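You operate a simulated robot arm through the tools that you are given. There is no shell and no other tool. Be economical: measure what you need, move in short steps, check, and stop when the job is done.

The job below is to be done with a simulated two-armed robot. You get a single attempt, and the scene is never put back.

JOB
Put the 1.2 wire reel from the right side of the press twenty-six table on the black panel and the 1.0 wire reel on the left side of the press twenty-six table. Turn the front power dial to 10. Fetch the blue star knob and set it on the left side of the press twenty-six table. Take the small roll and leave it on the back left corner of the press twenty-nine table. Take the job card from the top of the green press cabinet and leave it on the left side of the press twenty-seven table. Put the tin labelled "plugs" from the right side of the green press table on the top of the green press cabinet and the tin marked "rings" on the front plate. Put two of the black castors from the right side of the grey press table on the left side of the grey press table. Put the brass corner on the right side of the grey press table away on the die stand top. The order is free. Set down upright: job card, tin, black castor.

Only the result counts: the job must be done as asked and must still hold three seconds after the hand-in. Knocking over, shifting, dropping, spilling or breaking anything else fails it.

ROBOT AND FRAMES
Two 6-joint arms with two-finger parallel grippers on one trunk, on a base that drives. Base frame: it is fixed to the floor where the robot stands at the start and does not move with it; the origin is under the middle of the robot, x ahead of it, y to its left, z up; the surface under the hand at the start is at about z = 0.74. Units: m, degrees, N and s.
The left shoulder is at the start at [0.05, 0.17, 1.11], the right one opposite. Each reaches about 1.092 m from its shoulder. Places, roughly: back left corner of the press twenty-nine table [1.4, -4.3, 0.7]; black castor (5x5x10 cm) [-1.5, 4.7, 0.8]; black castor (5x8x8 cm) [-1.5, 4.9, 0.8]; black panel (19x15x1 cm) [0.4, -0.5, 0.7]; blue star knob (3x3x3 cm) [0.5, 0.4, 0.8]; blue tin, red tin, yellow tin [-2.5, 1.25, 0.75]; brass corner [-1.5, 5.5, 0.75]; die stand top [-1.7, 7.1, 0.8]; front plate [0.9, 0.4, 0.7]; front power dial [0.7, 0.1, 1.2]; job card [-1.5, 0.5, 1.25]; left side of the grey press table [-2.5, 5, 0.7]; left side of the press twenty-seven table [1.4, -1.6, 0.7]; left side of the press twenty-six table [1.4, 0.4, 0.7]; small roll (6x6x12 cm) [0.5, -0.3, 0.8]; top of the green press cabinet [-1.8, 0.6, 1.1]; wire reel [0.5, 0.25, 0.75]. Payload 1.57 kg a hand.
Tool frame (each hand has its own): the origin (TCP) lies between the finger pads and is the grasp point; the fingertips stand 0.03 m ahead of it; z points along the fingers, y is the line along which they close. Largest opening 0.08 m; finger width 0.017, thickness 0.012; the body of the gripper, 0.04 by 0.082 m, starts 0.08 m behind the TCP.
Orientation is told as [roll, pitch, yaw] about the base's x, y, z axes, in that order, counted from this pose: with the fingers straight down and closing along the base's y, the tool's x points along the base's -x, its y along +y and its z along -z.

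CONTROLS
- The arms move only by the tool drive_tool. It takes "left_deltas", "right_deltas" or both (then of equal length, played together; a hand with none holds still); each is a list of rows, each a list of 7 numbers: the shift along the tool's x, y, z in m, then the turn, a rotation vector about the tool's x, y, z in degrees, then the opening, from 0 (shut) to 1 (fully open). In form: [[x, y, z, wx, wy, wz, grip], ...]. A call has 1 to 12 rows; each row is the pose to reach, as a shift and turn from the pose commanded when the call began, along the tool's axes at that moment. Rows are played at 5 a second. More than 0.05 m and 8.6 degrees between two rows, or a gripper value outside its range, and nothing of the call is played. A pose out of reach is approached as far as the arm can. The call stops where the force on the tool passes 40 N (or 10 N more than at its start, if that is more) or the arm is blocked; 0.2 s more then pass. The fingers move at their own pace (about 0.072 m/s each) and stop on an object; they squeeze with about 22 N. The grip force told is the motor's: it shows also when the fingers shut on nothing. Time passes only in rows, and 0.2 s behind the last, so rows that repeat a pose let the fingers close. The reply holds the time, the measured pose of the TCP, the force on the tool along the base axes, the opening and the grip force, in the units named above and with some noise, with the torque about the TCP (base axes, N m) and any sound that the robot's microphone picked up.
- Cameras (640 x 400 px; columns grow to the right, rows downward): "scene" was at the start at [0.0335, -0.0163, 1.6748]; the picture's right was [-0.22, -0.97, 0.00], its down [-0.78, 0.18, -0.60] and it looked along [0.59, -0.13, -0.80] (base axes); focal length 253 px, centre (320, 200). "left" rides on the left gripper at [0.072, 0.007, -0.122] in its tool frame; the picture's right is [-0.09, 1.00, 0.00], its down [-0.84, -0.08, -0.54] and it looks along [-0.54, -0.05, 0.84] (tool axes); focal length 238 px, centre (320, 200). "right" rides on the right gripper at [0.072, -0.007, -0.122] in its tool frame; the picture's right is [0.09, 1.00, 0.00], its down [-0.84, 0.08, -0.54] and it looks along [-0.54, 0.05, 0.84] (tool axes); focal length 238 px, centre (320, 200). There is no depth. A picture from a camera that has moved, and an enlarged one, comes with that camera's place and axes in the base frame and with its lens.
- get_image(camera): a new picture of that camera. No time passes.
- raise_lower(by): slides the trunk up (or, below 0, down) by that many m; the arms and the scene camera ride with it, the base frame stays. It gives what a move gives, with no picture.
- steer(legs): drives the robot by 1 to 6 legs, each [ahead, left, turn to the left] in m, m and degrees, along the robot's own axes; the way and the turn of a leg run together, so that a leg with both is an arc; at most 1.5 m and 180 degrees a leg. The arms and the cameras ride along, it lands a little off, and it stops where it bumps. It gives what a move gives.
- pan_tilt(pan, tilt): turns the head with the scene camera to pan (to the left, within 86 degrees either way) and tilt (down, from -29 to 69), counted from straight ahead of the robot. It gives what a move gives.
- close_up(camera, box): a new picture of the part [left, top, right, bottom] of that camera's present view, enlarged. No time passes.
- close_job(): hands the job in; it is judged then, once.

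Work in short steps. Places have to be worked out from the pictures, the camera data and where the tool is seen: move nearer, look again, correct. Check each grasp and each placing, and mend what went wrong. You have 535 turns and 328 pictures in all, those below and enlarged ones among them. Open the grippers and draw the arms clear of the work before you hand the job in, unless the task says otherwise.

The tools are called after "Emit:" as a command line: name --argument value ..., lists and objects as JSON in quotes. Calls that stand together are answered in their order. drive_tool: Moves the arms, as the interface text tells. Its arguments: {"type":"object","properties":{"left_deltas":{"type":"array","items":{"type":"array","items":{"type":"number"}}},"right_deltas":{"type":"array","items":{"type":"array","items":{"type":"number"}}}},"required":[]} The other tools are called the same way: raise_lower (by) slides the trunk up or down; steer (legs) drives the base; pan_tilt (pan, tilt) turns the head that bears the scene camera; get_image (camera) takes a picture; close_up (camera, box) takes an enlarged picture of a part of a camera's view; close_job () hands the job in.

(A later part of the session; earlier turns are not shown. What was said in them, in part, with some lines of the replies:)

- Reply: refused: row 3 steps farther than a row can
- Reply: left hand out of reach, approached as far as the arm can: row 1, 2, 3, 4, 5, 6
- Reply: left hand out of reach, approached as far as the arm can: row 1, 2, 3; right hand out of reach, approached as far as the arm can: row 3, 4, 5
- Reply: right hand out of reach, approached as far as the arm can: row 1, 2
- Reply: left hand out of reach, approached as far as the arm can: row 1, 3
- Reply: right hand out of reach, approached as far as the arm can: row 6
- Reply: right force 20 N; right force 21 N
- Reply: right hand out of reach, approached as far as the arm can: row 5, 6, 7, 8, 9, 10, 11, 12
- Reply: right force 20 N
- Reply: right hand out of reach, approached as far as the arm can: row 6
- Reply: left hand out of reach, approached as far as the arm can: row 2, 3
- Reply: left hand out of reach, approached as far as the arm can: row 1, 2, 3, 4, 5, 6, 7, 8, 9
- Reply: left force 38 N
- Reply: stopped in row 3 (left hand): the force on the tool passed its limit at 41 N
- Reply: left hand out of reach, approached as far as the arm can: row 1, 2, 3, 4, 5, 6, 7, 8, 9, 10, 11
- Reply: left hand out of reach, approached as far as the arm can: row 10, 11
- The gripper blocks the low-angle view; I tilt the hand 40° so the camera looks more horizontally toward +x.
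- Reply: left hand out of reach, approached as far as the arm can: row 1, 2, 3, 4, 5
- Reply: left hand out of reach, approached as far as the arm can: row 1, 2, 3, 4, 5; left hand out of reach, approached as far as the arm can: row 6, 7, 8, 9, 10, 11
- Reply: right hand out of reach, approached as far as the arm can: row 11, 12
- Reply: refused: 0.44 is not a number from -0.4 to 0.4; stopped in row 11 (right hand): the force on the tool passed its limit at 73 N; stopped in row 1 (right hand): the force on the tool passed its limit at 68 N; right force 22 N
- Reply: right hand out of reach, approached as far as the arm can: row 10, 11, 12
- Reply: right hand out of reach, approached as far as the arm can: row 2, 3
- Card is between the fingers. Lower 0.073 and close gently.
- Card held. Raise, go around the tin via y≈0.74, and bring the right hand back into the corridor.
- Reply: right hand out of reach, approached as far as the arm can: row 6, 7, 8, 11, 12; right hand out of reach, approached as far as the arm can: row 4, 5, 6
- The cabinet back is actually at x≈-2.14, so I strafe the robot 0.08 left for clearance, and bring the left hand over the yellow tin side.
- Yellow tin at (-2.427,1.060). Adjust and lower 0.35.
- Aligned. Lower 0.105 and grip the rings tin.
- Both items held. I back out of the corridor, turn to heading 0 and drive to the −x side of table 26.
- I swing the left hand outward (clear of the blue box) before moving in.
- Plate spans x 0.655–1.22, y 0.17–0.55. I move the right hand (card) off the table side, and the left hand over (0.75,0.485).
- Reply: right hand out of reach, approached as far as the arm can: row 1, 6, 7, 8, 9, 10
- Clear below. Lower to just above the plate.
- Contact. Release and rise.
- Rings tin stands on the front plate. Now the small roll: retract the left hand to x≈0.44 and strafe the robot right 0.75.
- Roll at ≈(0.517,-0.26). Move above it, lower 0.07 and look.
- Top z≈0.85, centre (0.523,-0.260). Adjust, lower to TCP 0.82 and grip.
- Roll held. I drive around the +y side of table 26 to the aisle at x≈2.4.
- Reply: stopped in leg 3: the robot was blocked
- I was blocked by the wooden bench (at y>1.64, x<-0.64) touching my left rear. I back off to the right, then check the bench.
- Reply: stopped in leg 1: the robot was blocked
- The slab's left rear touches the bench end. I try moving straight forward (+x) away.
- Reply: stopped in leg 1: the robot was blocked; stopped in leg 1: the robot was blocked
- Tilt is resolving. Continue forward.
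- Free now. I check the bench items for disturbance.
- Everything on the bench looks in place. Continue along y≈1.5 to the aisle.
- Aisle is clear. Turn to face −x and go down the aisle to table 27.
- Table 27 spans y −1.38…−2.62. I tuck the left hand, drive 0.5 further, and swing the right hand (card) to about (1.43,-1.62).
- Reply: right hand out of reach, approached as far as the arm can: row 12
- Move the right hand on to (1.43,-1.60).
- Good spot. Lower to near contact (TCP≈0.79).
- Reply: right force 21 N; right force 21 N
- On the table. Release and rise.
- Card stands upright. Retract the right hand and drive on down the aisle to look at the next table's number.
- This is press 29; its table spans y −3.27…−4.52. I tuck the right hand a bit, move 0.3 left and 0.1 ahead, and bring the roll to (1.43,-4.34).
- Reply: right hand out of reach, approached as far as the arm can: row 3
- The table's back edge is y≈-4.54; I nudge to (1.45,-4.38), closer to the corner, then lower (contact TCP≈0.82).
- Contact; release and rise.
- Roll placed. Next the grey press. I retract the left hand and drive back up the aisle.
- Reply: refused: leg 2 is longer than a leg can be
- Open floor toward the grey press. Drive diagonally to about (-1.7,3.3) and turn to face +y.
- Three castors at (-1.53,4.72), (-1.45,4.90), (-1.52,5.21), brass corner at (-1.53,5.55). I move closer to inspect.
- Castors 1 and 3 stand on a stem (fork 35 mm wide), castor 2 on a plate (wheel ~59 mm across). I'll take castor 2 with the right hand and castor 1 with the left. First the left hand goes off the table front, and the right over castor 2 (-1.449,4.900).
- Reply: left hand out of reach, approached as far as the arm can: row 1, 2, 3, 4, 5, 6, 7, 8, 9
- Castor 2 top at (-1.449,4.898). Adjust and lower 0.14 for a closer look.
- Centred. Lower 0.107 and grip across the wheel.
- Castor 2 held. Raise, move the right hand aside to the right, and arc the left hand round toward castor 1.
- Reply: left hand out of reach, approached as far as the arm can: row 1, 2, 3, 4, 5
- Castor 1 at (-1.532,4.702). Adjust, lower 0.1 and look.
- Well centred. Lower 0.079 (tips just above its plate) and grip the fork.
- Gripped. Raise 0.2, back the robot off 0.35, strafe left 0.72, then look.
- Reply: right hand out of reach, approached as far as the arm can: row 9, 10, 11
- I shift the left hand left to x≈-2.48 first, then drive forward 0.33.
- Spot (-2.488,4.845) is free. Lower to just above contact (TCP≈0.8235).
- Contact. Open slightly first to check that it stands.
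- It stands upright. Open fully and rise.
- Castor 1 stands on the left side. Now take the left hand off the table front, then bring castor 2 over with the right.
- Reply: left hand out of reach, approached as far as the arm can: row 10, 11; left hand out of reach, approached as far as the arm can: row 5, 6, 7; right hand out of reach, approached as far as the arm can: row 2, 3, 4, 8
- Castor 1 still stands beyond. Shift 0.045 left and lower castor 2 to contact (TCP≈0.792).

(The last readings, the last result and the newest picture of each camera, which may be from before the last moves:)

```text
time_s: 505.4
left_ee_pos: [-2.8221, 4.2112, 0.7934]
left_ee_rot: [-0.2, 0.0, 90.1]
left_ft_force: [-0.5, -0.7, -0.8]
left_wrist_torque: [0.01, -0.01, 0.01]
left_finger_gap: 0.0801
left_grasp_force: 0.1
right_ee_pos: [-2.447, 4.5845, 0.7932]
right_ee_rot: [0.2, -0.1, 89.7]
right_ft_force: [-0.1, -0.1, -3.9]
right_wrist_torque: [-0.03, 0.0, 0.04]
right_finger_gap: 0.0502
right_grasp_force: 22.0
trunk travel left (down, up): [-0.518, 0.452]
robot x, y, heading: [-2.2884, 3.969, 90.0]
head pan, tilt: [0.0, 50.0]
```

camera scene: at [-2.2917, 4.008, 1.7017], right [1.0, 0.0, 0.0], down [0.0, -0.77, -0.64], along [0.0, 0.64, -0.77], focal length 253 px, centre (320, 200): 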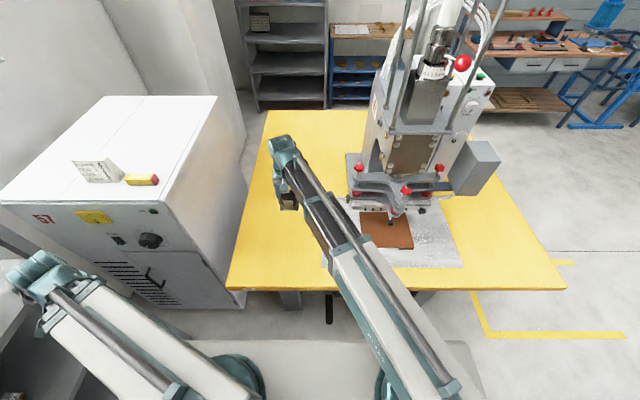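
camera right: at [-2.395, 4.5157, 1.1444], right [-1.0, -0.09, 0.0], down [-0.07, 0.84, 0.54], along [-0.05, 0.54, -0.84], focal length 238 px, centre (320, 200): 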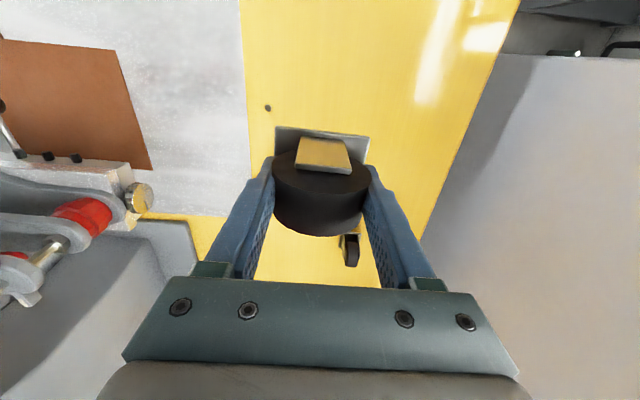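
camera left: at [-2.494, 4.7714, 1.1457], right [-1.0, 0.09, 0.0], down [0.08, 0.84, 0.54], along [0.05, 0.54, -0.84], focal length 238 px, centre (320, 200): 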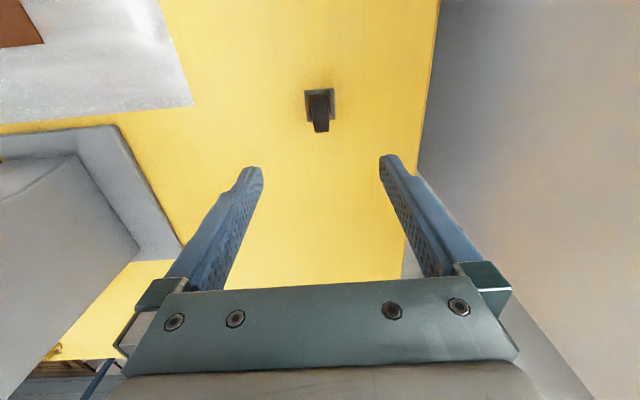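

Emit:
raise_lower --by -0.002

Emit:
raise_lower --by -0.0015

```text
time_s: 505.9
left_ee_pos: [-2.8207, 4.2104, 0.792]
left_ee_rot: [-0.2, 0.0, 90.0]
left_ft_force: [0.2, 0.5, -0.6]
left_wrist_torque: [0.0, -0.02, 0.03]
left_finger_gap: 0.08
left_grasp_force: 0.1
right_ee_pos: [-2.4474, 4.5842, 0.7919]
right_ee_rot: [0.4, -0.1, 89.7]
right_ft_force: [-2.8, 6.1, 28.0]
right_wrist_torque: [-0.07, -0.54, -0.18]
right_finger_gap: 0.0501
right_grasp_force: 21.5
trunk travel left (down, up): [-0.516, 0.454]
robot x, y, heading: [-2.2927, 3.9694, 90.1]
head pan, tilt: [0.0, 50.0]
```

```text
time_s: 506.4
left_ee_pos: [-2.8212, 4.2105, 0.7899]
left_ee_rot: [-0.3, -0.1, 90.1]
left_ft_force: [-0.6, 0.3, -0.8]
left_wrist_torque: [0.0, -0.02, -0.01]
left_finger_gap: 0.0798
left_grasp_force: 0.1
right_ee_pos: [-2.4475, 4.5845, 0.7888]
right_ee_rot: [0.2, 0.0, 89.8]
right_ft_force: [-3.4, 1.5, 16.0]
right_wrist_torque: [-0.07, -0.52, -0.03]
right_finger_gap: 0.0498
right_grasp_force: 22.0
trunk travel left (down, up): [-0.515, 0.455]
robot x, y, heading: [-2.2923, 3.9689, 89.9]
head pan, tilt: [0.0, 50.0]
```

Contact. Release and rise.

Emit:
drive_tool --right_deltas '[[0, 0, 0, 0, 0, 0, 0.8], [0, 0, 0, 0, 0, 0, 1], [0, 0, 0, 0, 0, 0, 1], [0, 0, 0, 0, 0, 0, 1]]'

Emit:
raise_lower --by 0.23

Emit:
get_image --camera "right"

```text
time_s: 507.4
left_ee_pos: [-2.8214, 4.2117, 0.7888]
left_ee_rot: [-0.2, 0.0, 90.0]
left_ft_force: [0.1, 0.6, 0.1]
left_wrist_torque: [-0.01, 0.0, 0.04]
left_finger_gap: 0.0802
left_grasp_force: 0.0
right_ee_pos: [-2.4478, 4.5837, 0.7893]
right_ee_rot: [0.2, 0.0, 89.7]
right_ft_force: [0.9, 0.2, -0.4]
right_wrist_torque: [-0.01, -0.01, 0.0]
right_finger_gap: 0.0801
right_grasp_force: 0.1
trunk travel left (down, up): [-0.515, 0.455]
robot x, y, heading: [-2.2927, 3.9713, 89.9]
head pan, tilt: [0.0, 50.0]
```

```text
time_s: 509.8
left_ee_pos: [-2.8221, 4.2115, 1.0186]
left_ee_rot: [-0.2, 0.0, 90.1]
left_ft_force: [-0.1, -0.6, -0.3]
left_wrist_torque: [0.02, -0.01, 0.0]
left_finger_gap: 0.0798
left_grasp_force: 0.0
right_ee_pos: [-2.4478, 4.5843, 1.0195]
right_ee_rot: [0.3, 0.0, 89.8]
right_ft_force: [-0.1, 0.4, 0.1]
right_wrist_torque: [0.01, -0.01, 0.01]
right_finger_gap: 0.0799
right_grasp_force: 0.1
trunk travel left (down, up): [-0.745, 0.225]
robot x, y, heading: [-2.2929, 3.9707, 89.9]
head pan, tilt: [0.0, 50.0]
```

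```text
174 pictures are left
camera right: at [-2.4394, 4.5144, 1.1412], right [-1.0, -0.09, 0.0], down [-0.07, 0.84, 0.54], along [-0.05, 0.54, -0.84], focal length 238 px, centre (320, 200)
```

right: 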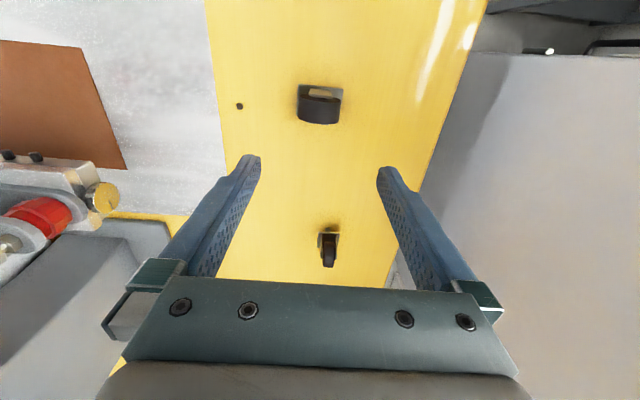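

Both castors stand on the left side. Next the brass corner: I tuck the right hand, back off, drive round to the table's right side.

Emit:
drive_tool --right_deltas '[[0.03, -0.02, 0, 0, 0, 0, 1], [0.06, -0.04, 0, 0, 0, 0, 1], [0.09, -0.06, 0, 0, 0, 0, 1], [0.12, -0.08, 0, 0, 0, 0, 1]]'

Emit:
steer --legs '[[-0.42, 0, 0], [0, -1.45, 0], [0, -0.45, 0], [1.3, 0, 0]]'

Emit:
pan_tilt --pan 30 --tilt 35

Emit:
get_image --camera "scene"

```text
time_s: 510.8
left_ee_pos: [-2.822, 4.2098, 1.0205]
left_ee_rot: [-0.1, -0.1, 90.1]
left_ft_force: [0.4, 0.4, 0.5]
left_wrist_torque: [-0.02, 0.02, 0.0]
left_finger_gap: 0.0797
left_grasp_force: 0.0
right_ee_pos: [-2.3682, 4.4648, 1.0194]
right_ee_rot: [0.1, 0.1, 89.7]
right_ft_force: [0.7, -0.3, -0.9]
right_wrist_torque: [0.0, 0.02, 0.01]
right_finger_gap: 0.08
right_grasp_force: 0.0
trunk travel left (down, up): [-0.745, 0.225]
robot x, y, heading: [-2.2923, 3.9663, 90.1]
head pan, tilt: [0.0, 50.0]
```

```text
time_s: 528.8
left_ee_pos: [-0.8969, 5.0893, 1.019]
left_ee_rot: [-0.3, 0.0, 89.5]
left_ft_force: [-1.3, -0.1, -0.3]
left_wrist_torque: [0.03, 0.02, 0.0]
left_finger_gap: 0.0802
left_grasp_force: 0.1
right_ee_pos: [-0.4427, 5.3389, 1.0185]
right_ee_rot: [0.2, 0.0, 89.3]
right_ft_force: [-0.2, -0.5, 0.1]
right_wrist_torque: [0.01, 0.0, -0.01]
right_finger_gap: 0.0802
right_grasp_force: 0.1
trunk travel left (down, up): [-0.745, 0.225]
robot x, y, heading: [-0.3691, 4.8414, 89.4]
head pan, tilt: [0.0, 50.0]
```

```text
time_s: 529.8
left_ee_pos: [-0.8968, 5.089, 1.0184]
left_ee_rot: [-0.1, 0.0, 89.6]
left_ft_force: [0.2, 0.1, 0.0]
left_wrist_torque: [-0.03, 0.02, -0.03]
left_finger_gap: 0.0801
left_grasp_force: 0.1
right_ee_pos: [-0.4424, 5.3373, 1.0193]
right_ee_rot: [0.1, 0.0, 89.2]
right_ft_force: [-0.1, -0.2, -0.1]
right_wrist_torque: [-0.02, -0.02, -0.03]
right_finger_gap: 0.0801
right_grasp_force: 0.1
trunk travel left (down, up): [-0.745, 0.225]
robot x, y, heading: [-0.3692, 4.8441, 89.6]
head pan, tilt: [30.0, 35.0]
```

```text
173 pictures are left
camera scene: at [-0.4128, 4.8788, 1.7199], right [0.87, 0.49, 0.0], down [0.28, -0.5, -0.82], along [-0.4, 0.71, -0.57], focal length 253 px, centre (320, 200)
```

scene: 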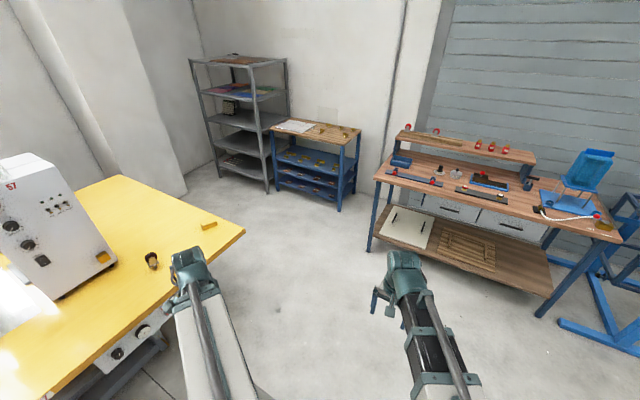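

Stand top is at about x −2.19…−1.35, y 6.95–7.3, z≈0.81; brass corner at (-1.527,5.53). I drive up beside the table and turn to face it (−x).

Emit:
steer --legs '[[0.87, 0, 0], [0, 0, 90], [0.4, 0, 0]]'

Emit:
pan_tilt --pan 0 --tilt 50

Emit:
get_image --camera "scene"

```text
time_s: 540.3
left_ee_pos: [-1.0187, 5.2105, 1.0194]
left_ee_rot: [-0.2, 0.0, 179.3]
left_ft_force: [0.4, -0.7, -0.2]
left_wrist_torque: [-0.04, 0.02, 0.01]
left_finger_gap: 0.0797
left_grasp_force: 0.1
right_ee_pos: [-1.2652, 5.6669, 1.0176]
right_ee_rot: [0.2, 0.0, 178.9]
right_ft_force: [-0.2, 0.1, -0.4]
right_wrist_torque: [0.03, 0.0, -0.01]
right_finger_gap: 0.0802
right_grasp_force: 0.1
trunk travel left (down, up): [-0.745, 0.225]
robot x, y, heading: [-0.7715, 5.7338, 178.9]
head pan, tilt: [30.0, 35.0]
```

```text
time_s: 541.3
left_ee_pos: [-1.0176, 5.2127, 1.0191]
left_ee_rot: [-0.2, 0.0, 179.3]
left_ft_force: [-0.3, -0.3, 0.0]
left_wrist_torque: [-0.02, 0.02, 0.01]
left_finger_gap: 0.0801
left_grasp_force: 0.1
right_ee_pos: [-1.2658, 5.667, 1.0196]
right_ee_rot: [0.2, 0.0, 178.9]
right_ft_force: [-0.5, 0.1, -0.6]
right_wrist_torque: [0.0, 0.02, -0.01]
right_finger_gap: 0.0801
right_grasp_force: 0.0
trunk travel left (down, up): [-0.745, 0.225]
robot x, y, heading: [-0.7688, 5.7401, 179.0]
head pan, tilt: [0.0, 50.0]
```

```text
172 pictures are left
camera scene: at [-0.8045, 5.7383, 1.6983], right [0.01, 1.0, 0.0], down [0.77, -0.01, -0.64], along [-0.64, 0.01, -0.77], focal length 253 px, centre (320, 200)
```

scene: 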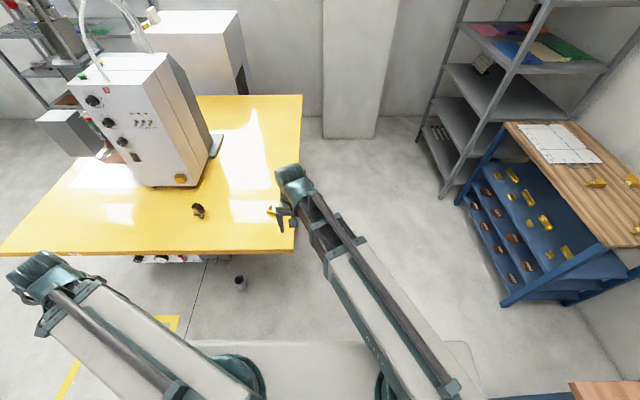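

I bring the right hand above the brass corner and look.

Emit:
drive_tool --right_deltas '[[-0.04, 0.02, 0, 0, 0, 0, 1], [-0.08, 0.04, 0, 0, 0, 0, 1], [-0.12, 0.06, 0, 0, 0, 0, 1], [-0.16, 0.08, 0, 0, 0, 0, 1], [-0.2, 0.1, 0, 0, 0, 0, 1], [-0.24, 0.12, 0, 0, 0, 0, 1], [-0.261, 0.137, 0, 0, 0, 0, 1]]'

Emit:
raise_lower --by -0.12

Emit:
get_image --camera "right"

```text
time_s: 542.9
left_ee_pos: [-1.018, 5.2118, 1.0194]
left_ee_rot: [-0.3, 0.0, 179.2]
left_ft_force: [0.1, -0.8, 0.3]
left_wrist_torque: [0.02, -0.01, 0.01]
left_finger_gap: 0.0801
left_grasp_force: 0.0
right_ee_pos: [-1.5266, 5.5373, 1.0186]
right_ee_rot: [0.3, 0.0, 179.0]
right_ft_force: [0.3, 0.1, 0.9]
right_wrist_torque: [0.0, 0.03, -0.02]
right_finger_gap: 0.0799
right_grasp_force: 0.0
trunk travel left (down, up): [-0.745, 0.225]
robot x, y, heading: [-0.7671, 5.7357, 179.1]
head pan, tilt: [0.0, 50.0]
```

```text
time_s: 544.4
left_ee_pos: [-1.0177, 5.2124, 0.8994]
left_ee_rot: [-0.2, 0.0, 179.2]
left_ft_force: [-0.4, -0.7, -0.4]
left_wrist_torque: [-0.04, 0.02, -0.01]
left_finger_gap: 0.0799
left_grasp_force: 0.1
right_ee_pos: [-1.5266, 5.5369, 0.8994]
right_ee_rot: [0.2, -0.1, 178.9]
right_ft_force: [-0.3, 0.0, 0.1]
right_wrist_torque: [-0.01, 0.02, 0.01]
right_finger_gap: 0.08
right_grasp_force: 0.0
trunk travel left (down, up): [-0.625, 0.345]
robot x, y, heading: [-0.7699, 5.7409, 179.1]
head pan, tilt: [0.0, 50.0]
```

```text
171 pictures are left
camera right: at [-1.4534, 5.5446, 1.0214], right [0.07, -1.0, 0.0], down [-0.84, -0.06, 0.54], along [-0.54, -0.04, -0.84], focal length 238 px, centre (320, 200)
```

right: 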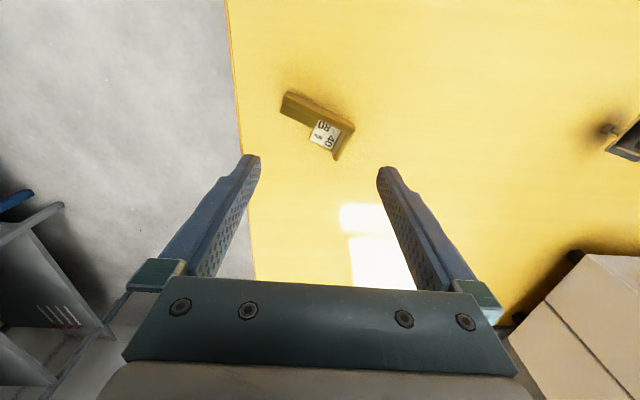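

Emit:
close_up --camera "right" --box '[260, 70, 380, 180]'

```text
3.64 times, centred on (320, 125) of right
camera zoom: at [-1.4534, 5.5446, 1.0214], right [0.07, -1.0, 0.0], down [-0.84, -0.06, 0.54], along [-0.54, -0.04, -0.84], focal length 867 px, centre (320, 473)
```

zoom: 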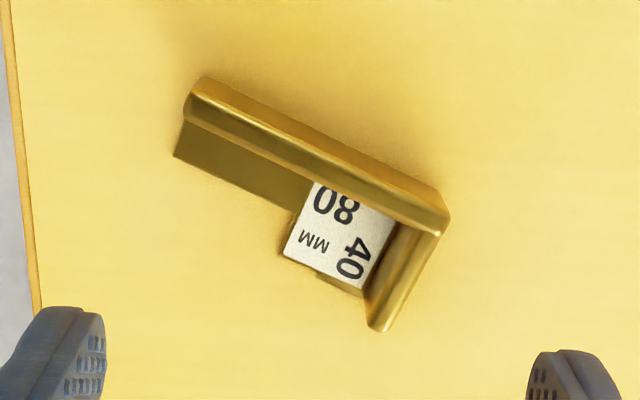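

It's an L with an 80 mm wall (from (-1.495,5.576) to (-1.522,5.503)). I'll grip the long wall at its middle: yaw the hand 70.5° CCW and centre at (-1.511,5.540).

Emit:
drive_tool --right_deltas '[[0.0156, -0.003, 0, 0, 0, -8, 1], [0.0156, -0.003, 0, 0, 0, -16, 1], [0.0156, -0.003, 0, 0, 0, -24, 1], [0.0156, -0.003, 0, 0, 0, -32, 1], [0.0156, -0.003, 0, 0, 0, -40, 1], [0.0156, -0.003, 0, 0, 0, -48, 1], [0.0156, -0.003, 0, 0, 0, -56, 1], [0.0156, -0.003, 0, 0, 0, -64, 1], [0.0156, -0.003, 0, 0, 0, -70.5, 1]]'

Emit:
get_image --camera "right"

```text
time_s: 546.4
left_ee_pos: [-1.019, 5.2124, 0.8992]
left_ee_rot: [-0.1, 0.0, 179.3]
left_ft_force: [-0.6, 0.0, 0.2]
left_wrist_torque: [0.02, -0.03, 0.03]
left_finger_gap: 0.08
left_grasp_force: 0.0
right_ee_pos: [-1.5113, 5.5392, 0.8999]
right_ee_rot: [0.2, -0.3, -110.4]
right_ft_force: [0.4, 0.4, -0.3]
right_wrist_torque: [0.01, -0.02, 0.0]
right_finger_gap: 0.08
right_grasp_force: 0.0
trunk travel left (down, up): [-0.625, 0.345]
robot x, y, heading: [-0.7701, 5.7351, 179.4]
head pan, tilt: [0.0, 50.0]
```

```text
169 pictures are left
camera right: at [-1.4911, 5.6116, 1.021], right [0.97, -0.26, 0.0], down [-0.22, -0.81, 0.55], along [-0.14, -0.53, -0.84], focal length 238 px, centre (320, 200)
```

right: 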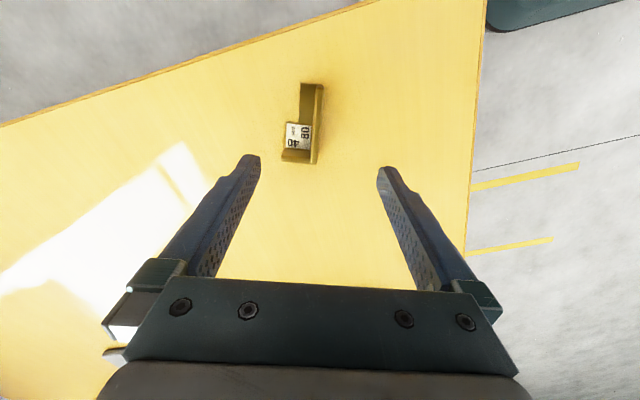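

Aligned with the long wall. Lower to TCP 0.781 and grip.

Emit:
raise_lower --by -0.119

Emit:
close_up --camera "right" --box '[220, 80, 420, 260]'

```text
time_s: 547.9
left_ee_pos: [-1.0182, 5.212, 0.7804]
left_ee_rot: [-0.2, 0.0, 179.3]
left_ft_force: [0.5, -0.4, 0.4]
left_wrist_torque: [0.02, 0.0, -0.02]
left_finger_gap: 0.0802
left_grasp_force: 0.0
right_ee_pos: [-1.5117, 5.5401, 0.7805]
right_ee_rot: [0.2, -0.1, -110.7]
right_ft_force: [0.9, 0.1, -1.1]
right_wrist_torque: [-0.01, -0.02, 0.0]
right_finger_gap: 0.0798
right_grasp_force: 0.0
trunk travel left (down, up): [-0.506, 0.464]
robot x, y, heading: [-0.7672, 5.7361, 179.3]
head pan, tilt: [0.0, 50.0]
```

```text
2.22 times, centred on (320, 170) of right
camera zoom: at [-1.4908, 5.6116, 0.9021], right [0.96, -0.26, 0.0], down [-0.22, -0.81, 0.55], along [-0.14, -0.53, -0.84], focal length 530 px, centre (320, 267)
```

zoom: 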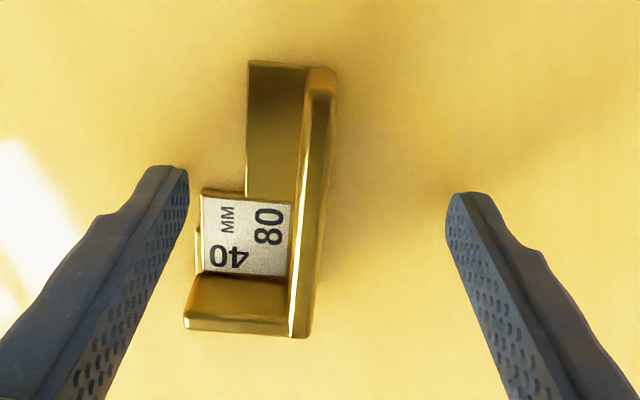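

Emit:
drive_tool --right_deltas '[[0, 0, 0, 0, 0, 0, 0.6], [0, 0, 0, 0, 0, 0, 0.3], [0, 0, 0, 0, 0, 0, 0], [0, 0, 0, 0, 0, 0, 0], [0, 0, 0, 0, 0, 0, 0]]'

Emit:
raise_lower --by 0.1

Emit:
close_up --camera "right" --box '[220, 80, 420, 260]'

```text
time_s: 549.0
left_ee_pos: [-1.018, 5.2121, 0.7798]
left_ee_rot: [-0.1, 0.1, 179.3]
left_ft_force: [-0.6, 0.1, 1.3]
left_wrist_torque: [0.01, -0.03, 0.01]
left_finger_gap: 0.0797
left_grasp_force: 0.1
right_ee_pos: [-1.5105, 5.5404, 0.7808]
right_ee_rot: [0.0, -0.2, -110.5]
right_ft_force: [-0.9, 2.1, 2.6]
right_wrist_torque: [-0.07, 0.11, -0.08]
right_finger_gap: 0.0087
right_grasp_force: 22.1
trunk travel left (down, up): [-0.506, 0.464]
robot x, y, heading: [-0.7681, 5.7376, 179.2]
head pan, tilt: [0.0, 50.0]
```

```text
time_s: 550.4
left_ee_pos: [-1.0185, 5.2129, 0.8809]
left_ee_rot: [-0.2, 0.0, 179.3]
left_ft_force: [0.1, -0.4, 0.7]
left_wrist_torque: [0.02, 0.01, -0.01]
left_finger_gap: 0.0801
left_grasp_force: 0.1
right_ee_pos: [-1.5123, 5.54, 0.8803]
right_ee_rot: [0.1, -0.2, -110.6]
right_ft_force: [0.2, 0.4, -2.8]
right_wrist_torque: [0.02, -0.05, 0.02]
right_finger_gap: 0.0086
right_grasp_force: 22.1
trunk travel left (down, up): [-0.606, 0.364]
robot x, y, heading: [-0.7695, 5.739, 179.1]
head pan, tilt: [0.0, 50.0]
```

```text
2.22 times, centred on (320, 170) of right
camera zoom: at [-1.4912, 5.6115, 1.0017], right [0.96, -0.26, 0.0], down [-0.22, -0.81, 0.55], along [-0.14, -0.53, -0.84], focal length 530 px, centre (320, 267)
```

zoom: 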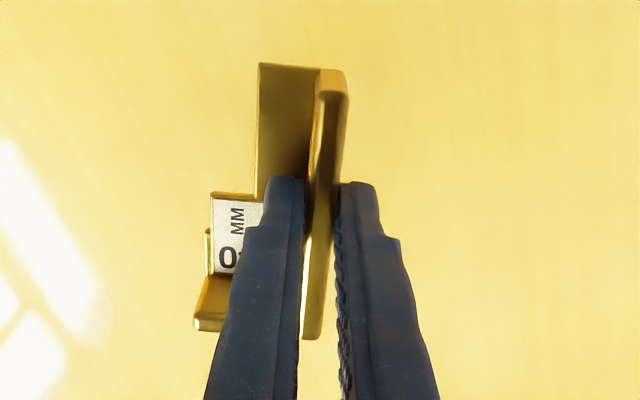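

Brass corner held. Raise, then drive: right 0.31, forward 0.43, right 0.1 toward the die stand, and look.

Emit:
raise_lower --by 0.16

Emit:
steer --legs '[[0, -0.3, 0.5], [0.43, 0, 0], [0, -0.1, 0]]'

Emit:
pan_tilt --pan -70 --tilt 45

Emit:
get_image --camera "scene"

```text
time_s: 552.2
left_ee_pos: [-1.0183, 5.2125, 1.0405]
left_ee_rot: [-0.2, 0.0, 179.3]
left_ft_force: [0.3, 0.1, -0.1]
left_wrist_torque: [-0.01, -0.02, -0.01]
left_finger_gap: 0.0802
left_grasp_force: 0.0
right_ee_pos: [-1.5124, 5.5399, 1.0399]
right_ee_rot: [0.2, -0.2, -110.5]
right_ft_force: [-0.4, -0.2, -3.7]
right_wrist_torque: [0.05, -0.05, 0.02]
right_finger_gap: 0.0088
right_grasp_force: 22.1
trunk travel left (down, up): [-0.766, 0.204]
robot x, y, heading: [-0.769, 5.7336, 179.3]
head pan, tilt: [0.0, 50.0]
```

```text
time_s: 557.2
left_ee_pos: [-1.4337, 5.6058, 1.0413]
left_ee_rot: [-0.1, 0.1, -179.9]
left_ft_force: [0.3, 0.4, -0.2]
left_wrist_torque: [-0.02, 0.0, 0.02]
left_finger_gap: 0.0801
left_grasp_force: 0.0
right_ee_pos: [-1.9324, 5.9257, 1.0402]
right_ee_rot: [0.2, -0.3, -109.8]
right_ft_force: [0.7, -1.0, -3.2]
right_wrist_torque: [0.01, -0.06, 0.02]
right_finger_gap: 0.0086
right_grasp_force: 22.1
trunk travel left (down, up): [-0.766, 0.204]
robot x, y, heading: [-1.19, 6.1323, 179.9]
head pan, tilt: [0.0, 50.0]
```

```text
time_s: 558.6
left_ee_pos: [-1.4343, 5.6046, 1.0391]
left_ee_rot: [-0.1, 0.1, -179.9]
left_ft_force: [0.0, 0.8, -0.1]
left_wrist_torque: [-0.03, -0.02, -0.01]
left_finger_gap: 0.0799
left_grasp_force: 0.1
right_ee_pos: [-1.9339, 5.9245, 1.0413]
right_ee_rot: [0.1, -0.2, -109.8]
right_ft_force: [0.0, -0.4, -2.8]
right_wrist_torque: [0.05, -0.05, -0.01]
right_finger_gap: 0.0089
right_grasp_force: 22.5
trunk travel left (down, up): [-0.766, 0.204]
robot x, y, heading: [-1.1943, 6.1285, 179.8]
head pan, tilt: [-70.0, 45.0]
```

```text
166 pictures are left
camera scene: at [-1.1796, 6.2099, 1.7261], right [0.94, 0.34, 0.0], down [0.24, -0.66, -0.71], along [-0.24, 0.66, -0.71], focal length 253 px, centre (320, 200)
```

scene: 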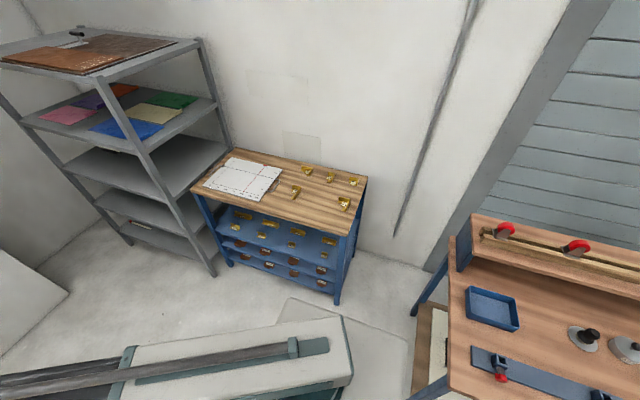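

Emit:
close_up --camera "scene" --box '[180, 140, 380, 265]'

```text
3.20 times, centred on (280, 202) of scene
camera zoom: at [-1.1796, 6.2099, 1.7261], right [0.94, 0.34, 0.0], down [0.24, -0.66, -0.71], along [-0.24, 0.66, -0.71], focal length 810 px, centre (448, 192)
```

zoom: 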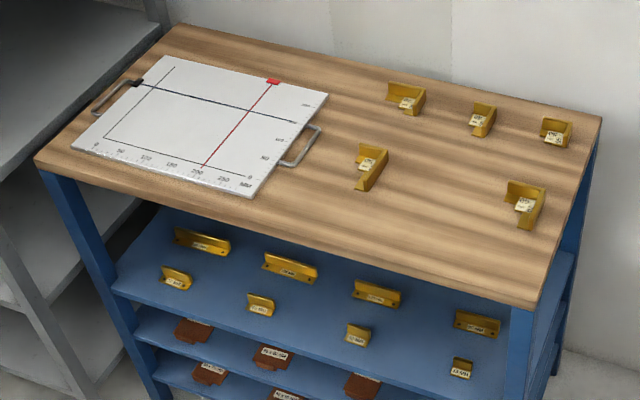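

Free spot between the pieces at about (-1.49,7.06). I swing the right arm around to above it (three short calls).

Emit:
drive_tool --right_deltas '[[0.043, -0.018, 0, 0, 0, 0, 0], [0.087, -0.036, 0, 0, 0, 0, 0], [0.13, -0.053, 0, 0, 0, 0, 0], [0.174, -0.071, 0, 0, 0, 0, 0], [0.217, -0.089, 0, 0, 0, 0, 0], [0.26, -0.107, 0, 0, 0, 0, 0], [0.304, -0.124, 0, 0, 0, 0, 0], [0.347, -0.142, 0, 0, 0, 0, 0], [0.393, -0.147, 0, 0, 0, 0, 0], [0.438, -0.151, 0, 0, 0, 0, 0], [0.484, -0.156, 0, 0, 0, 0, 0], [0.53, -0.16, 0, 0, 0, 0, 0]]'

Emit:
drive_tool --right_deltas '[[0.046, -0.005, 0, 0, 0, 0, 0], [0.091, -0.009, 0, 0, 0, 0, 0], [0.137, -0.014, 0, 0, 0, 0, 0], [0.182, -0.018, 0, 0, 0, 0, 0], [0.228, -0.023, 0, 0, 0, 0, 0], [0.271, -0.008, 0, 0, 0, 0, 0], [0.314, 0.006, 0, 0, 0, 0, 0], [0.358, 0.021, 0, 0, 0, 0, 0], [0.401, 0.036, 0, 0, 0, 0, 0], [0.444, 0.051, 0, 0, 0, 0, 0], [0.488, 0.065, 0, 0, 0, 0, 0], [0.531, 0.08, 0, 0, 0, 0, 0]]'

Emit:
get_image --camera "scene"

```text
time_s: 561.2
left_ee_pos: [-1.4336, 5.6046, 1.0403]
left_ee_rot: [-0.2, 0.0, -179.9]
left_ft_force: [-0.3, 0.0, 0.8]
left_wrist_torque: [-0.01, -0.01, -0.04]
left_finger_gap: 0.0799
left_grasp_force: 0.1
right_ee_pos: [-1.9053, 6.478, 1.0393]
right_ee_rot: [0.2, -0.2, -109.6]
right_ft_force: [0.5, 0.8, -3.7]
right_wrist_torque: [0.01, -0.02, 0.02]
right_finger_gap: 0.009
right_grasp_force: 21.7
right hand out of reach, approached as far as the arm can: row 11
trunk travel left (down, up): [-0.766, 0.204]
robot x, y, heading: [-1.1949, 6.1308, 180.0]
head pan, tilt: [-70.0, 45.0]
```

```text
time_s: 563.8
left_ee_pos: [-1.4333, 5.6054, 1.0409]
left_ee_rot: [-0.1, -0.1, -180.0]
left_ft_force: [0.3, -0.2, 0.4]
left_wrist_torque: [0.0, 0.0, -0.03]
left_finger_gap: 0.08
left_grasp_force: 0.0
right_ee_pos: [-1.6481, 6.9491, 1.0394]
right_ee_rot: [0.1, -0.4, -109.5]
right_ft_force: [0.5, 0.6, -4.0]
right_wrist_torque: [0.05, -0.07, 0.03]
right_finger_gap: 0.0086
right_grasp_force: 22.3
right hand out of reach, approached as far as the arm can: row 6, 11, 12
trunk travel left (down, up): [-0.766, 0.204]
robot x, y, heading: [-1.1953, 6.1349, 179.9]
head pan, tilt: [-70.0, 45.0]
```

```text
164 pictures are left
camera scene: at [-1.1789, 6.2112, 1.7261], right [0.94, 0.34, 0.0], down [0.24, -0.67, -0.71], along [-0.24, 0.66, -0.71], focal length 253 px, centre (320, 200)
```

scene: 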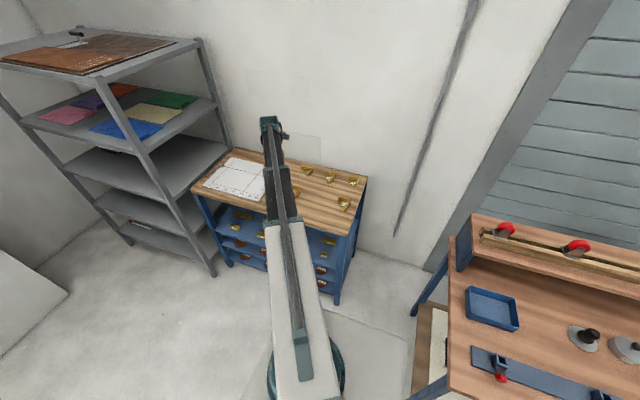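

Emit:
drive_tool --right_deltas '[[0.032, 0.022, 0, 0, 0, 0, 0], [0.064, 0.044, 0, 0, 0, 0, 0], [0.096, 0.067, 0, 0, 0, 0, 0], [0.128, 0.09, 0, 0, 0, 0, 0], [0.158, 0.111, 0, 0, 0, 0, 0]]'

Emit:
get_image --camera "right"

Emit:
close_up --camera "scene" --box '[180, 100, 400, 265]'

```text
time_s: 565.0
left_ee_pos: [-1.4333, 5.6043, 1.04]
left_ee_rot: [-0.1, -0.1, -179.9]
left_ft_force: [0.2, -0.6, -0.3]
left_wrist_torque: [-0.02, 0.02, 0.0]
left_finger_gap: 0.08
left_grasp_force: 0.0
right_ee_pos: [-1.4912, 7.0633, 1.0398]
right_ee_rot: [0.1, -0.3, -109.7]
right_ft_force: [-0.5, 0.3, -2.8]
right_wrist_torque: [0.03, -0.07, 0.0]
right_finger_gap: 0.0085
right_grasp_force: 22.6
trunk travel left (down, up): [-0.766, 0.204]
robot x, y, heading: [-1.1885, 6.1334, 180.2]
head pan, tilt: [-70.0, 45.0]
```

```text
163 pictures are left
camera right: at [-1.4718, 7.1353, 1.1615], right [0.97, -0.25, 0.0], down [-0.21, -0.81, 0.55], along [-0.14, -0.53, -0.84], focal length 238 px, centre (320, 200)
```

right: 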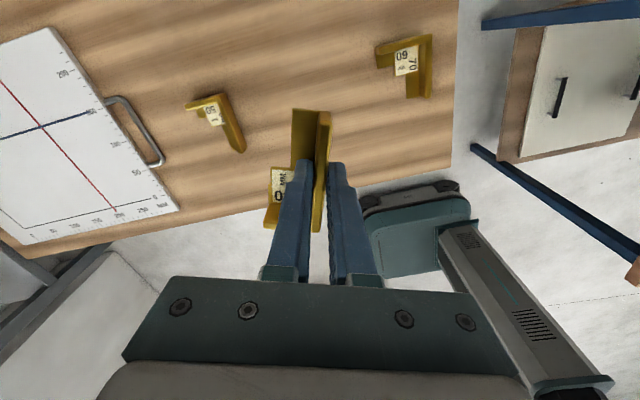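

```text
2.42 times, centred on (290, 182) of scene
camera zoom: at [-1.1788, 6.2111, 1.7261], right [0.94, 0.34, 0.0], down [0.24, -0.66, -0.71], along [-0.24, 0.66, -0.71], focal length 614 px, centre (393, 242)
```

zoom: 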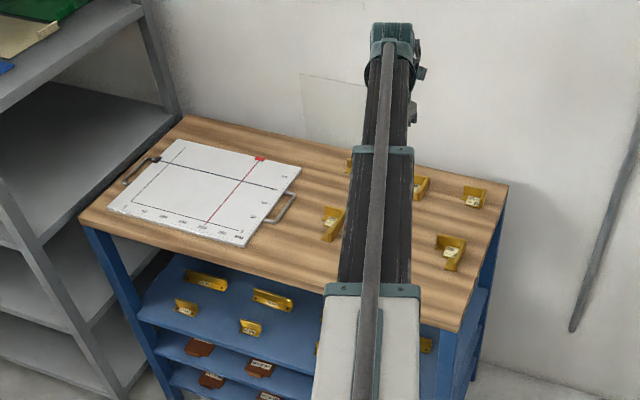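

The spot below is clear. Lower toward the stand top (contact TCP ≈0.85).

Emit:
raise_lower --by -0.17

Emit:
raise_lower --by -0.01

Emit:
get_image --camera "right"

```text
time_s: 566.9
left_ee_pos: [-1.434, 5.6043, 0.8702]
left_ee_rot: [-0.2, -0.1, -179.9]
left_ft_force: [0.4, 0.4, 0.2]
left_wrist_torque: [0.0, -0.05, 0.0]
left_finger_gap: 0.08
left_grasp_force: 0.1
right_ee_pos: [-1.4914, 7.0627, 0.8693]
right_ee_rot: [0.1, -0.2, -109.8]
right_ft_force: [0.3, 0.1, -3.1]
right_wrist_torque: [0.07, -0.01, -0.01]
right_finger_gap: 0.0088
right_grasp_force: 21.6
trunk travel left (down, up): [-0.596, 0.374]
robot x, y, heading: [-1.1927, 6.1326, 179.9]
head pan, tilt: [-70.0, 45.0]
```

```text
time_s: 567.5
left_ee_pos: [-1.4347, 5.6027, 0.8601]
left_ee_rot: [-0.3, 0.0, -179.9]
left_ft_force: [-0.3, -0.8, -0.2]
left_wrist_torque: [0.0, 0.01, -0.02]
left_finger_gap: 0.0799
left_grasp_force: 0.0
right_ee_pos: [-1.4923, 7.0634, 0.8598]
right_ee_rot: [0.1, -0.2, -109.8]
right_ft_force: [-0.5, -1.0, -3.7]
right_wrist_torque: [0.05, -0.04, 0.01]
right_finger_gap: 0.0086
right_grasp_force: 21.9
trunk travel left (down, up): [-0.586, 0.384]
robot x, y, heading: [-1.1929, 6.134, 180.0]
head pan, tilt: [-70.0, 45.0]
```

```text
161 pictures are left
camera right: at [-1.4722, 7.1346, 0.9818], right [0.97, -0.25, 0.0], down [-0.21, -0.81, 0.55], along [-0.14, -0.53, -0.84], focal length 238 px, centre (320, 200)
```

right: 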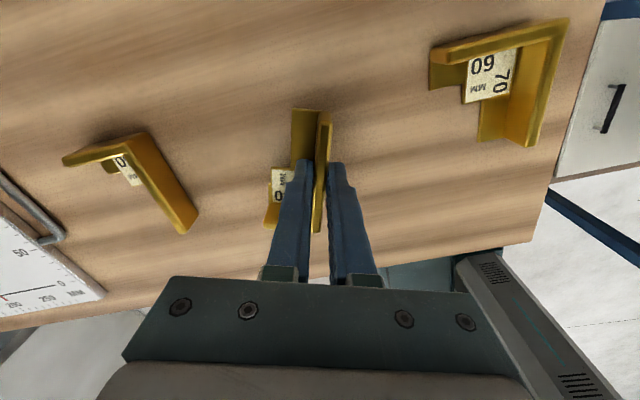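

Emit:
raise_lower --by -0.005

Emit:
raise_lower --by -0.003

Emit:
raise_lower --by -0.003

```text
time_s: 568.0
left_ee_pos: [-1.4346, 5.604, 0.8558]
left_ee_rot: [-0.2, 0.0, -179.9]
left_ft_force: [0.6, 0.4, 0.6]
left_wrist_torque: [0.01, -0.01, 0.01]
left_finger_gap: 0.0798
left_grasp_force: 0.2
right_ee_pos: [-1.4913, 7.0631, 0.8547]
right_ee_rot: [0.0, -0.1, -109.8]
right_ft_force: [0.8, 0.0, -3.1]
right_wrist_torque: [0.05, -0.04, -0.01]
right_finger_gap: 0.0086
right_grasp_force: 22.0
trunk travel left (down, up): [-0.581, 0.389]
robot x, y, heading: [-1.1944, 6.1335, 180.2]
head pan, tilt: [-70.0, 45.0]
```

```text
time_s: 568.6
left_ee_pos: [-1.4346, 5.6047, 0.853]
left_ee_rot: [-0.1, 0.0, -180.0]
left_ft_force: [-0.2, -0.1, 0.0]
left_wrist_torque: [-0.04, -0.01, 0.0]
left_finger_gap: 0.0799
left_grasp_force: 0.1
right_ee_pos: [-1.4907, 7.0628, 0.8525]
right_ee_rot: [0.2, -0.2, -109.8]
right_ft_force: [-0.6, 0.3, -3.3]
right_wrist_torque: [0.03, -0.02, 0.02]
right_finger_gap: 0.0086
right_grasp_force: 21.7
trunk travel left (down, up): [-0.578, 0.392]
robot x, y, heading: [-1.1917, 6.1363, 180.0]
head pan, tilt: [-70.0, 45.0]
```

```text
time_s: 569.1
left_ee_pos: [-1.4337, 5.6037, 0.8483]
left_ee_rot: [-0.1, -0.1, -179.8]
left_ft_force: [0.2, -0.3, -0.5]
left_wrist_torque: [0.02, -0.02, -0.01]
left_finger_gap: 0.0801
left_grasp_force: 0.1
right_ee_pos: [-1.4913, 7.0626, 0.8492]
right_ee_rot: [0.1, -0.2, -109.8]
right_ft_force: [0.1, 1.1, -2.3]
right_wrist_torque: [0.08, -0.05, 0.01]
right_finger_gap: 0.0088
right_grasp_force: 22.2
trunk travel left (down, up): [-0.575, 0.395]
robot x, y, heading: [-1.1878, 6.1321, 180.2]
head pan, tilt: [-70.0, 45.0]
```

Emit:
raise_lower --by -0.003

Emit:
raise_lower --by -0.003

Emit:
raise_lower --by -0.003

```text
time_s: 569.6
left_ee_pos: [-1.4335, 5.6036, 0.8466]
left_ee_rot: [-0.3, -0.1, -180.0]
left_ft_force: [0.1, -0.3, 0.3]
left_wrist_torque: [0.02, 0.03, 0.0]
left_finger_gap: 0.0798
left_grasp_force: 0.1
right_ee_pos: [-1.4919, 7.0627, 0.8476]
right_ee_rot: [0.2, -0.3, -109.8]
right_ft_force: [-0.7, 0.3, -3.8]
right_wrist_torque: [0.06, -0.02, -0.01]
right_finger_gap: 0.0087
right_grasp_force: 21.6
trunk travel left (down, up): [-0.572, 0.398]
robot x, y, heading: [-1.1964, 6.1334, 179.9]
head pan, tilt: [-70.0, 45.0]
```

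```text
time_s: 570.1
left_ee_pos: [-1.4333, 5.6035, 0.8436]
left_ee_rot: [-0.2, 0.1, -179.9]
left_ft_force: [0.0, -0.1, -0.3]
left_wrist_torque: [-0.01, -0.01, 0.0]
left_finger_gap: 0.0799
left_grasp_force: 0.0
right_ee_pos: [-1.492, 7.0623, 0.8419]
right_ee_rot: [0.0, -0.2, -109.8]
right_ft_force: [-0.7, 0.5, -3.7]
right_wrist_torque: [0.0, -0.04, 0.01]
right_finger_gap: 0.0087
right_grasp_force: 21.6
trunk travel left (down, up): [-0.569, 0.401]
robot x, y, heading: [-1.1874, 6.1342, 180.0]
head pan, tilt: [-70.0, 45.0]
```

```text
time_s: 570.6
left_ee_pos: [-1.4332, 5.6047, 0.8405]
left_ee_rot: [-0.3, 0.1, -179.8]
left_ft_force: [-0.2, -0.1, 0.5]
left_wrist_torque: [-0.02, -0.01, 0.0]
left_finger_gap: 0.0799
left_grasp_force: 0.0
right_ee_pos: [-1.4913, 7.062, 0.8404]
right_ee_rot: [0.0, -0.2, -109.8]
right_ft_force: [0.1, 0.8, 2.0]
right_wrist_torque: [-0.16, 0.08, -0.03]
right_finger_gap: 0.0086
right_grasp_force: 22.0
trunk travel left (down, up): [-0.566, 0.404]
robot x, y, heading: [-1.1932, 6.1342, 179.9]
head pan, tilt: [-70.0, 45.0]
```

First touch (force turned upward). One more millimetre, then release with a small opening and rise.

Emit:
raise_lower --by -0.001

Emit:
drive_tool --right_deltas '[[0, 0, 0, 0, 0, 0, 0.2], [0, 0, 0, 0, 0, 0, 0.35], [0, 0, 0, 0, 0, 0, 0.35], [0, 0, 0, 0, 0, 0, 0.35]]'

Emit:
close_up --camera "right" --box '[180, 60, 460, 260]'

```text
time_s: 571.1
left_ee_pos: [-1.4342, 5.6041, 0.8385]
left_ee_rot: [-0.2, 0.0, -179.9]
left_ft_force: [-0.4, 0.0, 0.2]
left_wrist_torque: [0.01, -0.01, -0.01]
left_finger_gap: 0.0801
left_grasp_force: 0.0
right_ee_pos: [-1.4916, 7.0631, 0.8406]
right_ee_rot: [0.0, -0.1, -109.8]
right_ft_force: [-0.3, 5.5, 13.5]
right_wrist_torque: [-0.22, 0.2, -0.05]
right_finger_gap: 0.0088
right_grasp_force: 22.0
trunk travel left (down, up): [-0.565, 0.405]
robot x, y, heading: [-1.19, 6.1357, 179.9]
head pan, tilt: [-70.0, 45.0]
```

```text
time_s: 572.1
left_ee_pos: [-1.4342, 5.6026, 0.84]
left_ee_rot: [-0.2, 0.0, -179.8]
left_ft_force: [-0.3, 0.2, -0.5]
left_wrist_torque: [0.02, 0.01, -0.01]
left_finger_gap: 0.0801
left_grasp_force: 0.0
right_ee_pos: [-1.4915, 7.063, 0.8387]
right_ee_rot: [0.2, -0.2, -109.8]
right_ft_force: [-0.3, 0.1, 0.6]
right_wrist_torque: [0.01, -0.01, 0.01]
right_finger_gap: 0.028
right_grasp_force: 0.1
trunk travel left (down, up): [-0.565, 0.405]
robot x, y, heading: [-1.1934, 6.1341, 179.9]
head pan, tilt: [-70.0, 45.0]
```

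```text
2.00 times, centred on (320, 160) of right
camera zoom: at [-1.4722, 7.1344, 0.961], right [0.97, -0.25, 0.0], down [-0.21, -0.81, 0.55], along [-0.14, -0.53, -0.84], focal length 477 px, centre (320, 280)
```

zoom: 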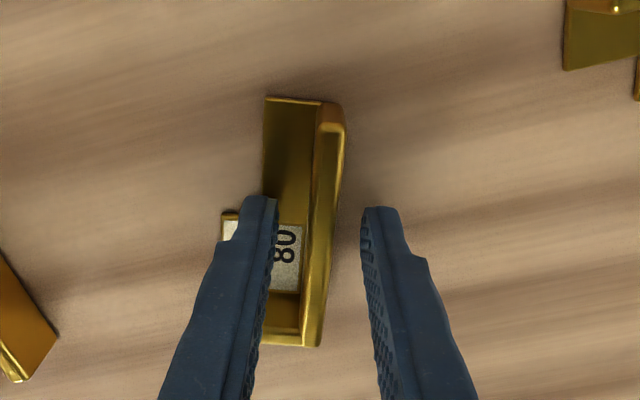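

Released cleanly. Rise and look.

Emit:
raise_lower --by 0.2

Emit:
get_image --camera "right"

```text
time_s: 574.3
left_ee_pos: [-1.4346, 5.6033, 1.0381]
left_ee_rot: [-0.3, 0.0, -179.9]
left_ft_force: [0.2, 0.1, 0.4]
left_wrist_torque: [0.01, 0.02, 0.01]
left_finger_gap: 0.0802
left_grasp_force: 0.1
right_ee_pos: [-1.4922, 7.0633, 1.0396]
right_ee_rot: [0.1, -0.2, -109.7]
right_ft_force: [0.1, 0.3, 0.2]
right_wrist_torque: [0.01, -0.02, 0.0]
right_finger_gap: 0.0281
right_grasp_force: 0.1
trunk travel left (down, up): [-0.765, 0.205]
robot x, y, heading: [-1.1939, 6.1347, 180.1]
head pan, tilt: [-70.0, 45.0]
```

```text
159 pictures are left
camera right: at [-1.4722, 7.1344, 1.161], right [0.97, -0.25, 0.0], down [-0.21, -0.81, 0.55], along [-0.14, -0.53, -0.84], focal length 238 px, centre (320, 200)
```

right: 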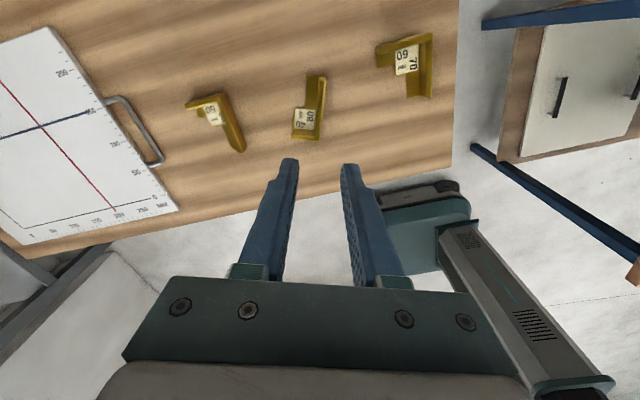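

The brass corner rests on the stand top. I draw the right arm clear of the stand and glance at the castors' table for a final check.

Emit:
drive_tool --right_deltas '[[-0.04, -0.027, 0, 0, 0, 0, 1], [-0.08, -0.054, 0, 0, 0, 0, 1], [-0.12, -0.081, 0, 0, 0, 0, 1], [-0.16, -0.108, 0, 0, 0, 0, 1], [-0.203, -0.123, 0, 0, 0, 0, 1], [-0.246, -0.138, 0, 0, 0, 0, 1], [-0.29, -0.153, 0, 0, 0, 0, 1], [-0.333, -0.168, 0, 0, 0, 0, 1], [-0.376, -0.184, 0, 0, 0, 0, 1], [-0.42, -0.199, 0, 0, 0, 0, 1], [-0.463, -0.214, 0, 0, 0, 0, 1]]'

Emit:
pan_tilt --pan 40 --tilt 30

Emit:
get_image --camera "scene"

```text
time_s: 576.7
left_ee_pos: [-1.4343, 5.6036, 1.0396]
left_ee_rot: [-0.2, 0.0, -179.9]
left_ft_force: [0.3, 0.1, 0.3]
left_wrist_torque: [-0.03, 0.0, 0.03]
left_finger_gap: 0.0801
left_grasp_force: 0.0
right_ee_pos: [-1.8476, 6.6995, 1.0392]
right_ee_rot: [0.0, -0.3, -109.9]
right_ft_force: [0.5, -0.4, -0.7]
right_wrist_torque: [0.0, -0.01, -0.01]
right_finger_gap: 0.0801
right_grasp_force: 0.0
trunk travel left (down, up): [-0.765, 0.205]
robot x, y, heading: [-1.1946, 6.1341, 179.9]
head pan, tilt: [-70.0, 45.0]
```

```text
time_s: 578.6
left_ee_pos: [-1.4343, 5.6038, 1.0401]
left_ee_rot: [-0.2, 0.0, -180.0]
left_ft_force: [-0.2, 1.4, 0.4]
left_wrist_torque: [-0.02, -0.03, 0.03]
left_finger_gap: 0.0798
left_grasp_force: 0.1
right_ee_pos: [-1.8468, 6.7011, 1.04]
right_ee_rot: [0.1, -0.3, -109.8]
right_ft_force: [-0.2, 0.2, 0.2]
right_wrist_torque: [-0.02, 0.01, -0.01]
right_finger_gap: 0.0802
right_grasp_force: 0.0
trunk travel left (down, up): [-0.765, 0.205]
robot x, y, heading: [-1.1929, 6.1329, 179.9]
head pan, tilt: [40.0, 30.0]
```

```text
158 pictures are left
camera scene: at [-1.2207, 6.0757, 1.7478], right [-0.64, 0.77, 0.0], down [0.38, 0.32, -0.87], along [-0.66, -0.56, -0.5], focal length 253 px, centre (320, 200)
```

scene: 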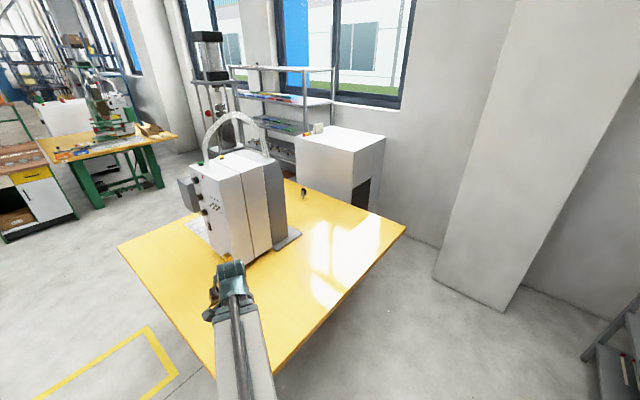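

Castor visible and upright. Last, I take the left hand off from above the grey table.

Emit:
drive_tool --left_deltas '[[-0.03, -0.02, 0, 0, 0, 0, 1], [-0.07, -0.04, 0, 0, 0, 0, 1], [-0.11, -0.07, 0, 0, 0, 0, 1], [-0.15, -0.11, 0, 0, 0, 0, 1], [-0.18, -0.15, 0, 0, 0, 0, 1]]'

Emit:
close_up --camera "scene" --box '[180, 160, 340, 280]'

```text
refused: row 4 steps farther than a row can; nothing moved
```

```text
3.33 times, centred on (260, 220) of scene
camera zoom: at [-1.2207, 6.0757, 1.7478], right [-0.64, 0.77, 0.0], down [0.38, 0.32, -0.87], along [-0.66, -0.56, -0.5], focal length 844 px, centre (520, 133)
```

zoom: 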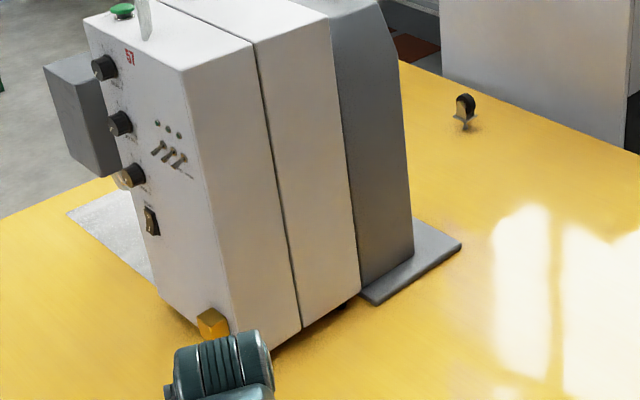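

Emit:
drive_tool --left_deltas '[[-0.03, -0.02, 0, 0, 0, 0, 1], [-0.065, -0.04, 0, 0, 0, 0, 1], [-0.1, -0.065, 0, 0, 0, 0, 1], [-0.13, -0.095, 0, 0, 0, 0, 1], [-0.16, -0.125, 0, 0, 0, 0, 1], [-0.18, -0.15, 0, 0, 0, 0, 1]]'

Emit:
get_image --camera "scene"

```text
time_s: 580.0
left_ee_pos: [-1.6143, 5.755, 1.0383]
left_ee_rot: [-0.3, 0.0, -180.0]
left_ft_force: [-0.2, 0.3, 0.1]
left_wrist_torque: [0.04, 0.0, -0.01]
left_finger_gap: 0.0802
left_grasp_force: 0.1
right_ee_pos: [-1.8475, 6.7004, 1.0391]
right_ee_rot: [0.1, -0.2, -109.9]
right_ft_force: [0.3, 1.2, 0.0]
right_wrist_torque: [0.0, 0.0, -0.01]
right_finger_gap: 0.0801
right_grasp_force: 0.0
trunk travel left (down, up): [-0.765, 0.205]
robot x, y, heading: [-1.1901, 6.1314, 180.2]
head pan, tilt: [40.0, 30.0]
```

```text
156 pictures are left
camera scene: at [-1.2209, 6.076, 1.7478], right [-0.64, 0.77, 0.0], down [0.38, 0.32, -0.87], along [-0.66, -0.56, -0.5], focal length 253 px, centre (320, 200)
```

scene: 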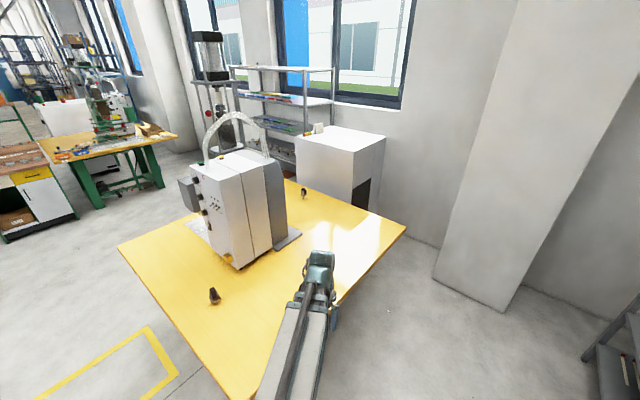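

Castor 3 is untouched, castor 1 stands on the left side, both grippers are open and clear. I hand the job in.

Emit:
close_job

```text
The job is handed in.
```

I carried out every part of the job and handed it in; I have not seen how it was judged. Two bumps on the way could count against it:

- **White cabinet:** the right arm pressed on the cabinet by the green press with about 70 N. Nothing looked moved.
- **Wooden bench:** the robot's left rear was blocked by the bench beside that press. The items on it looked undisturbed, but I did not measure whether the bench shifted.
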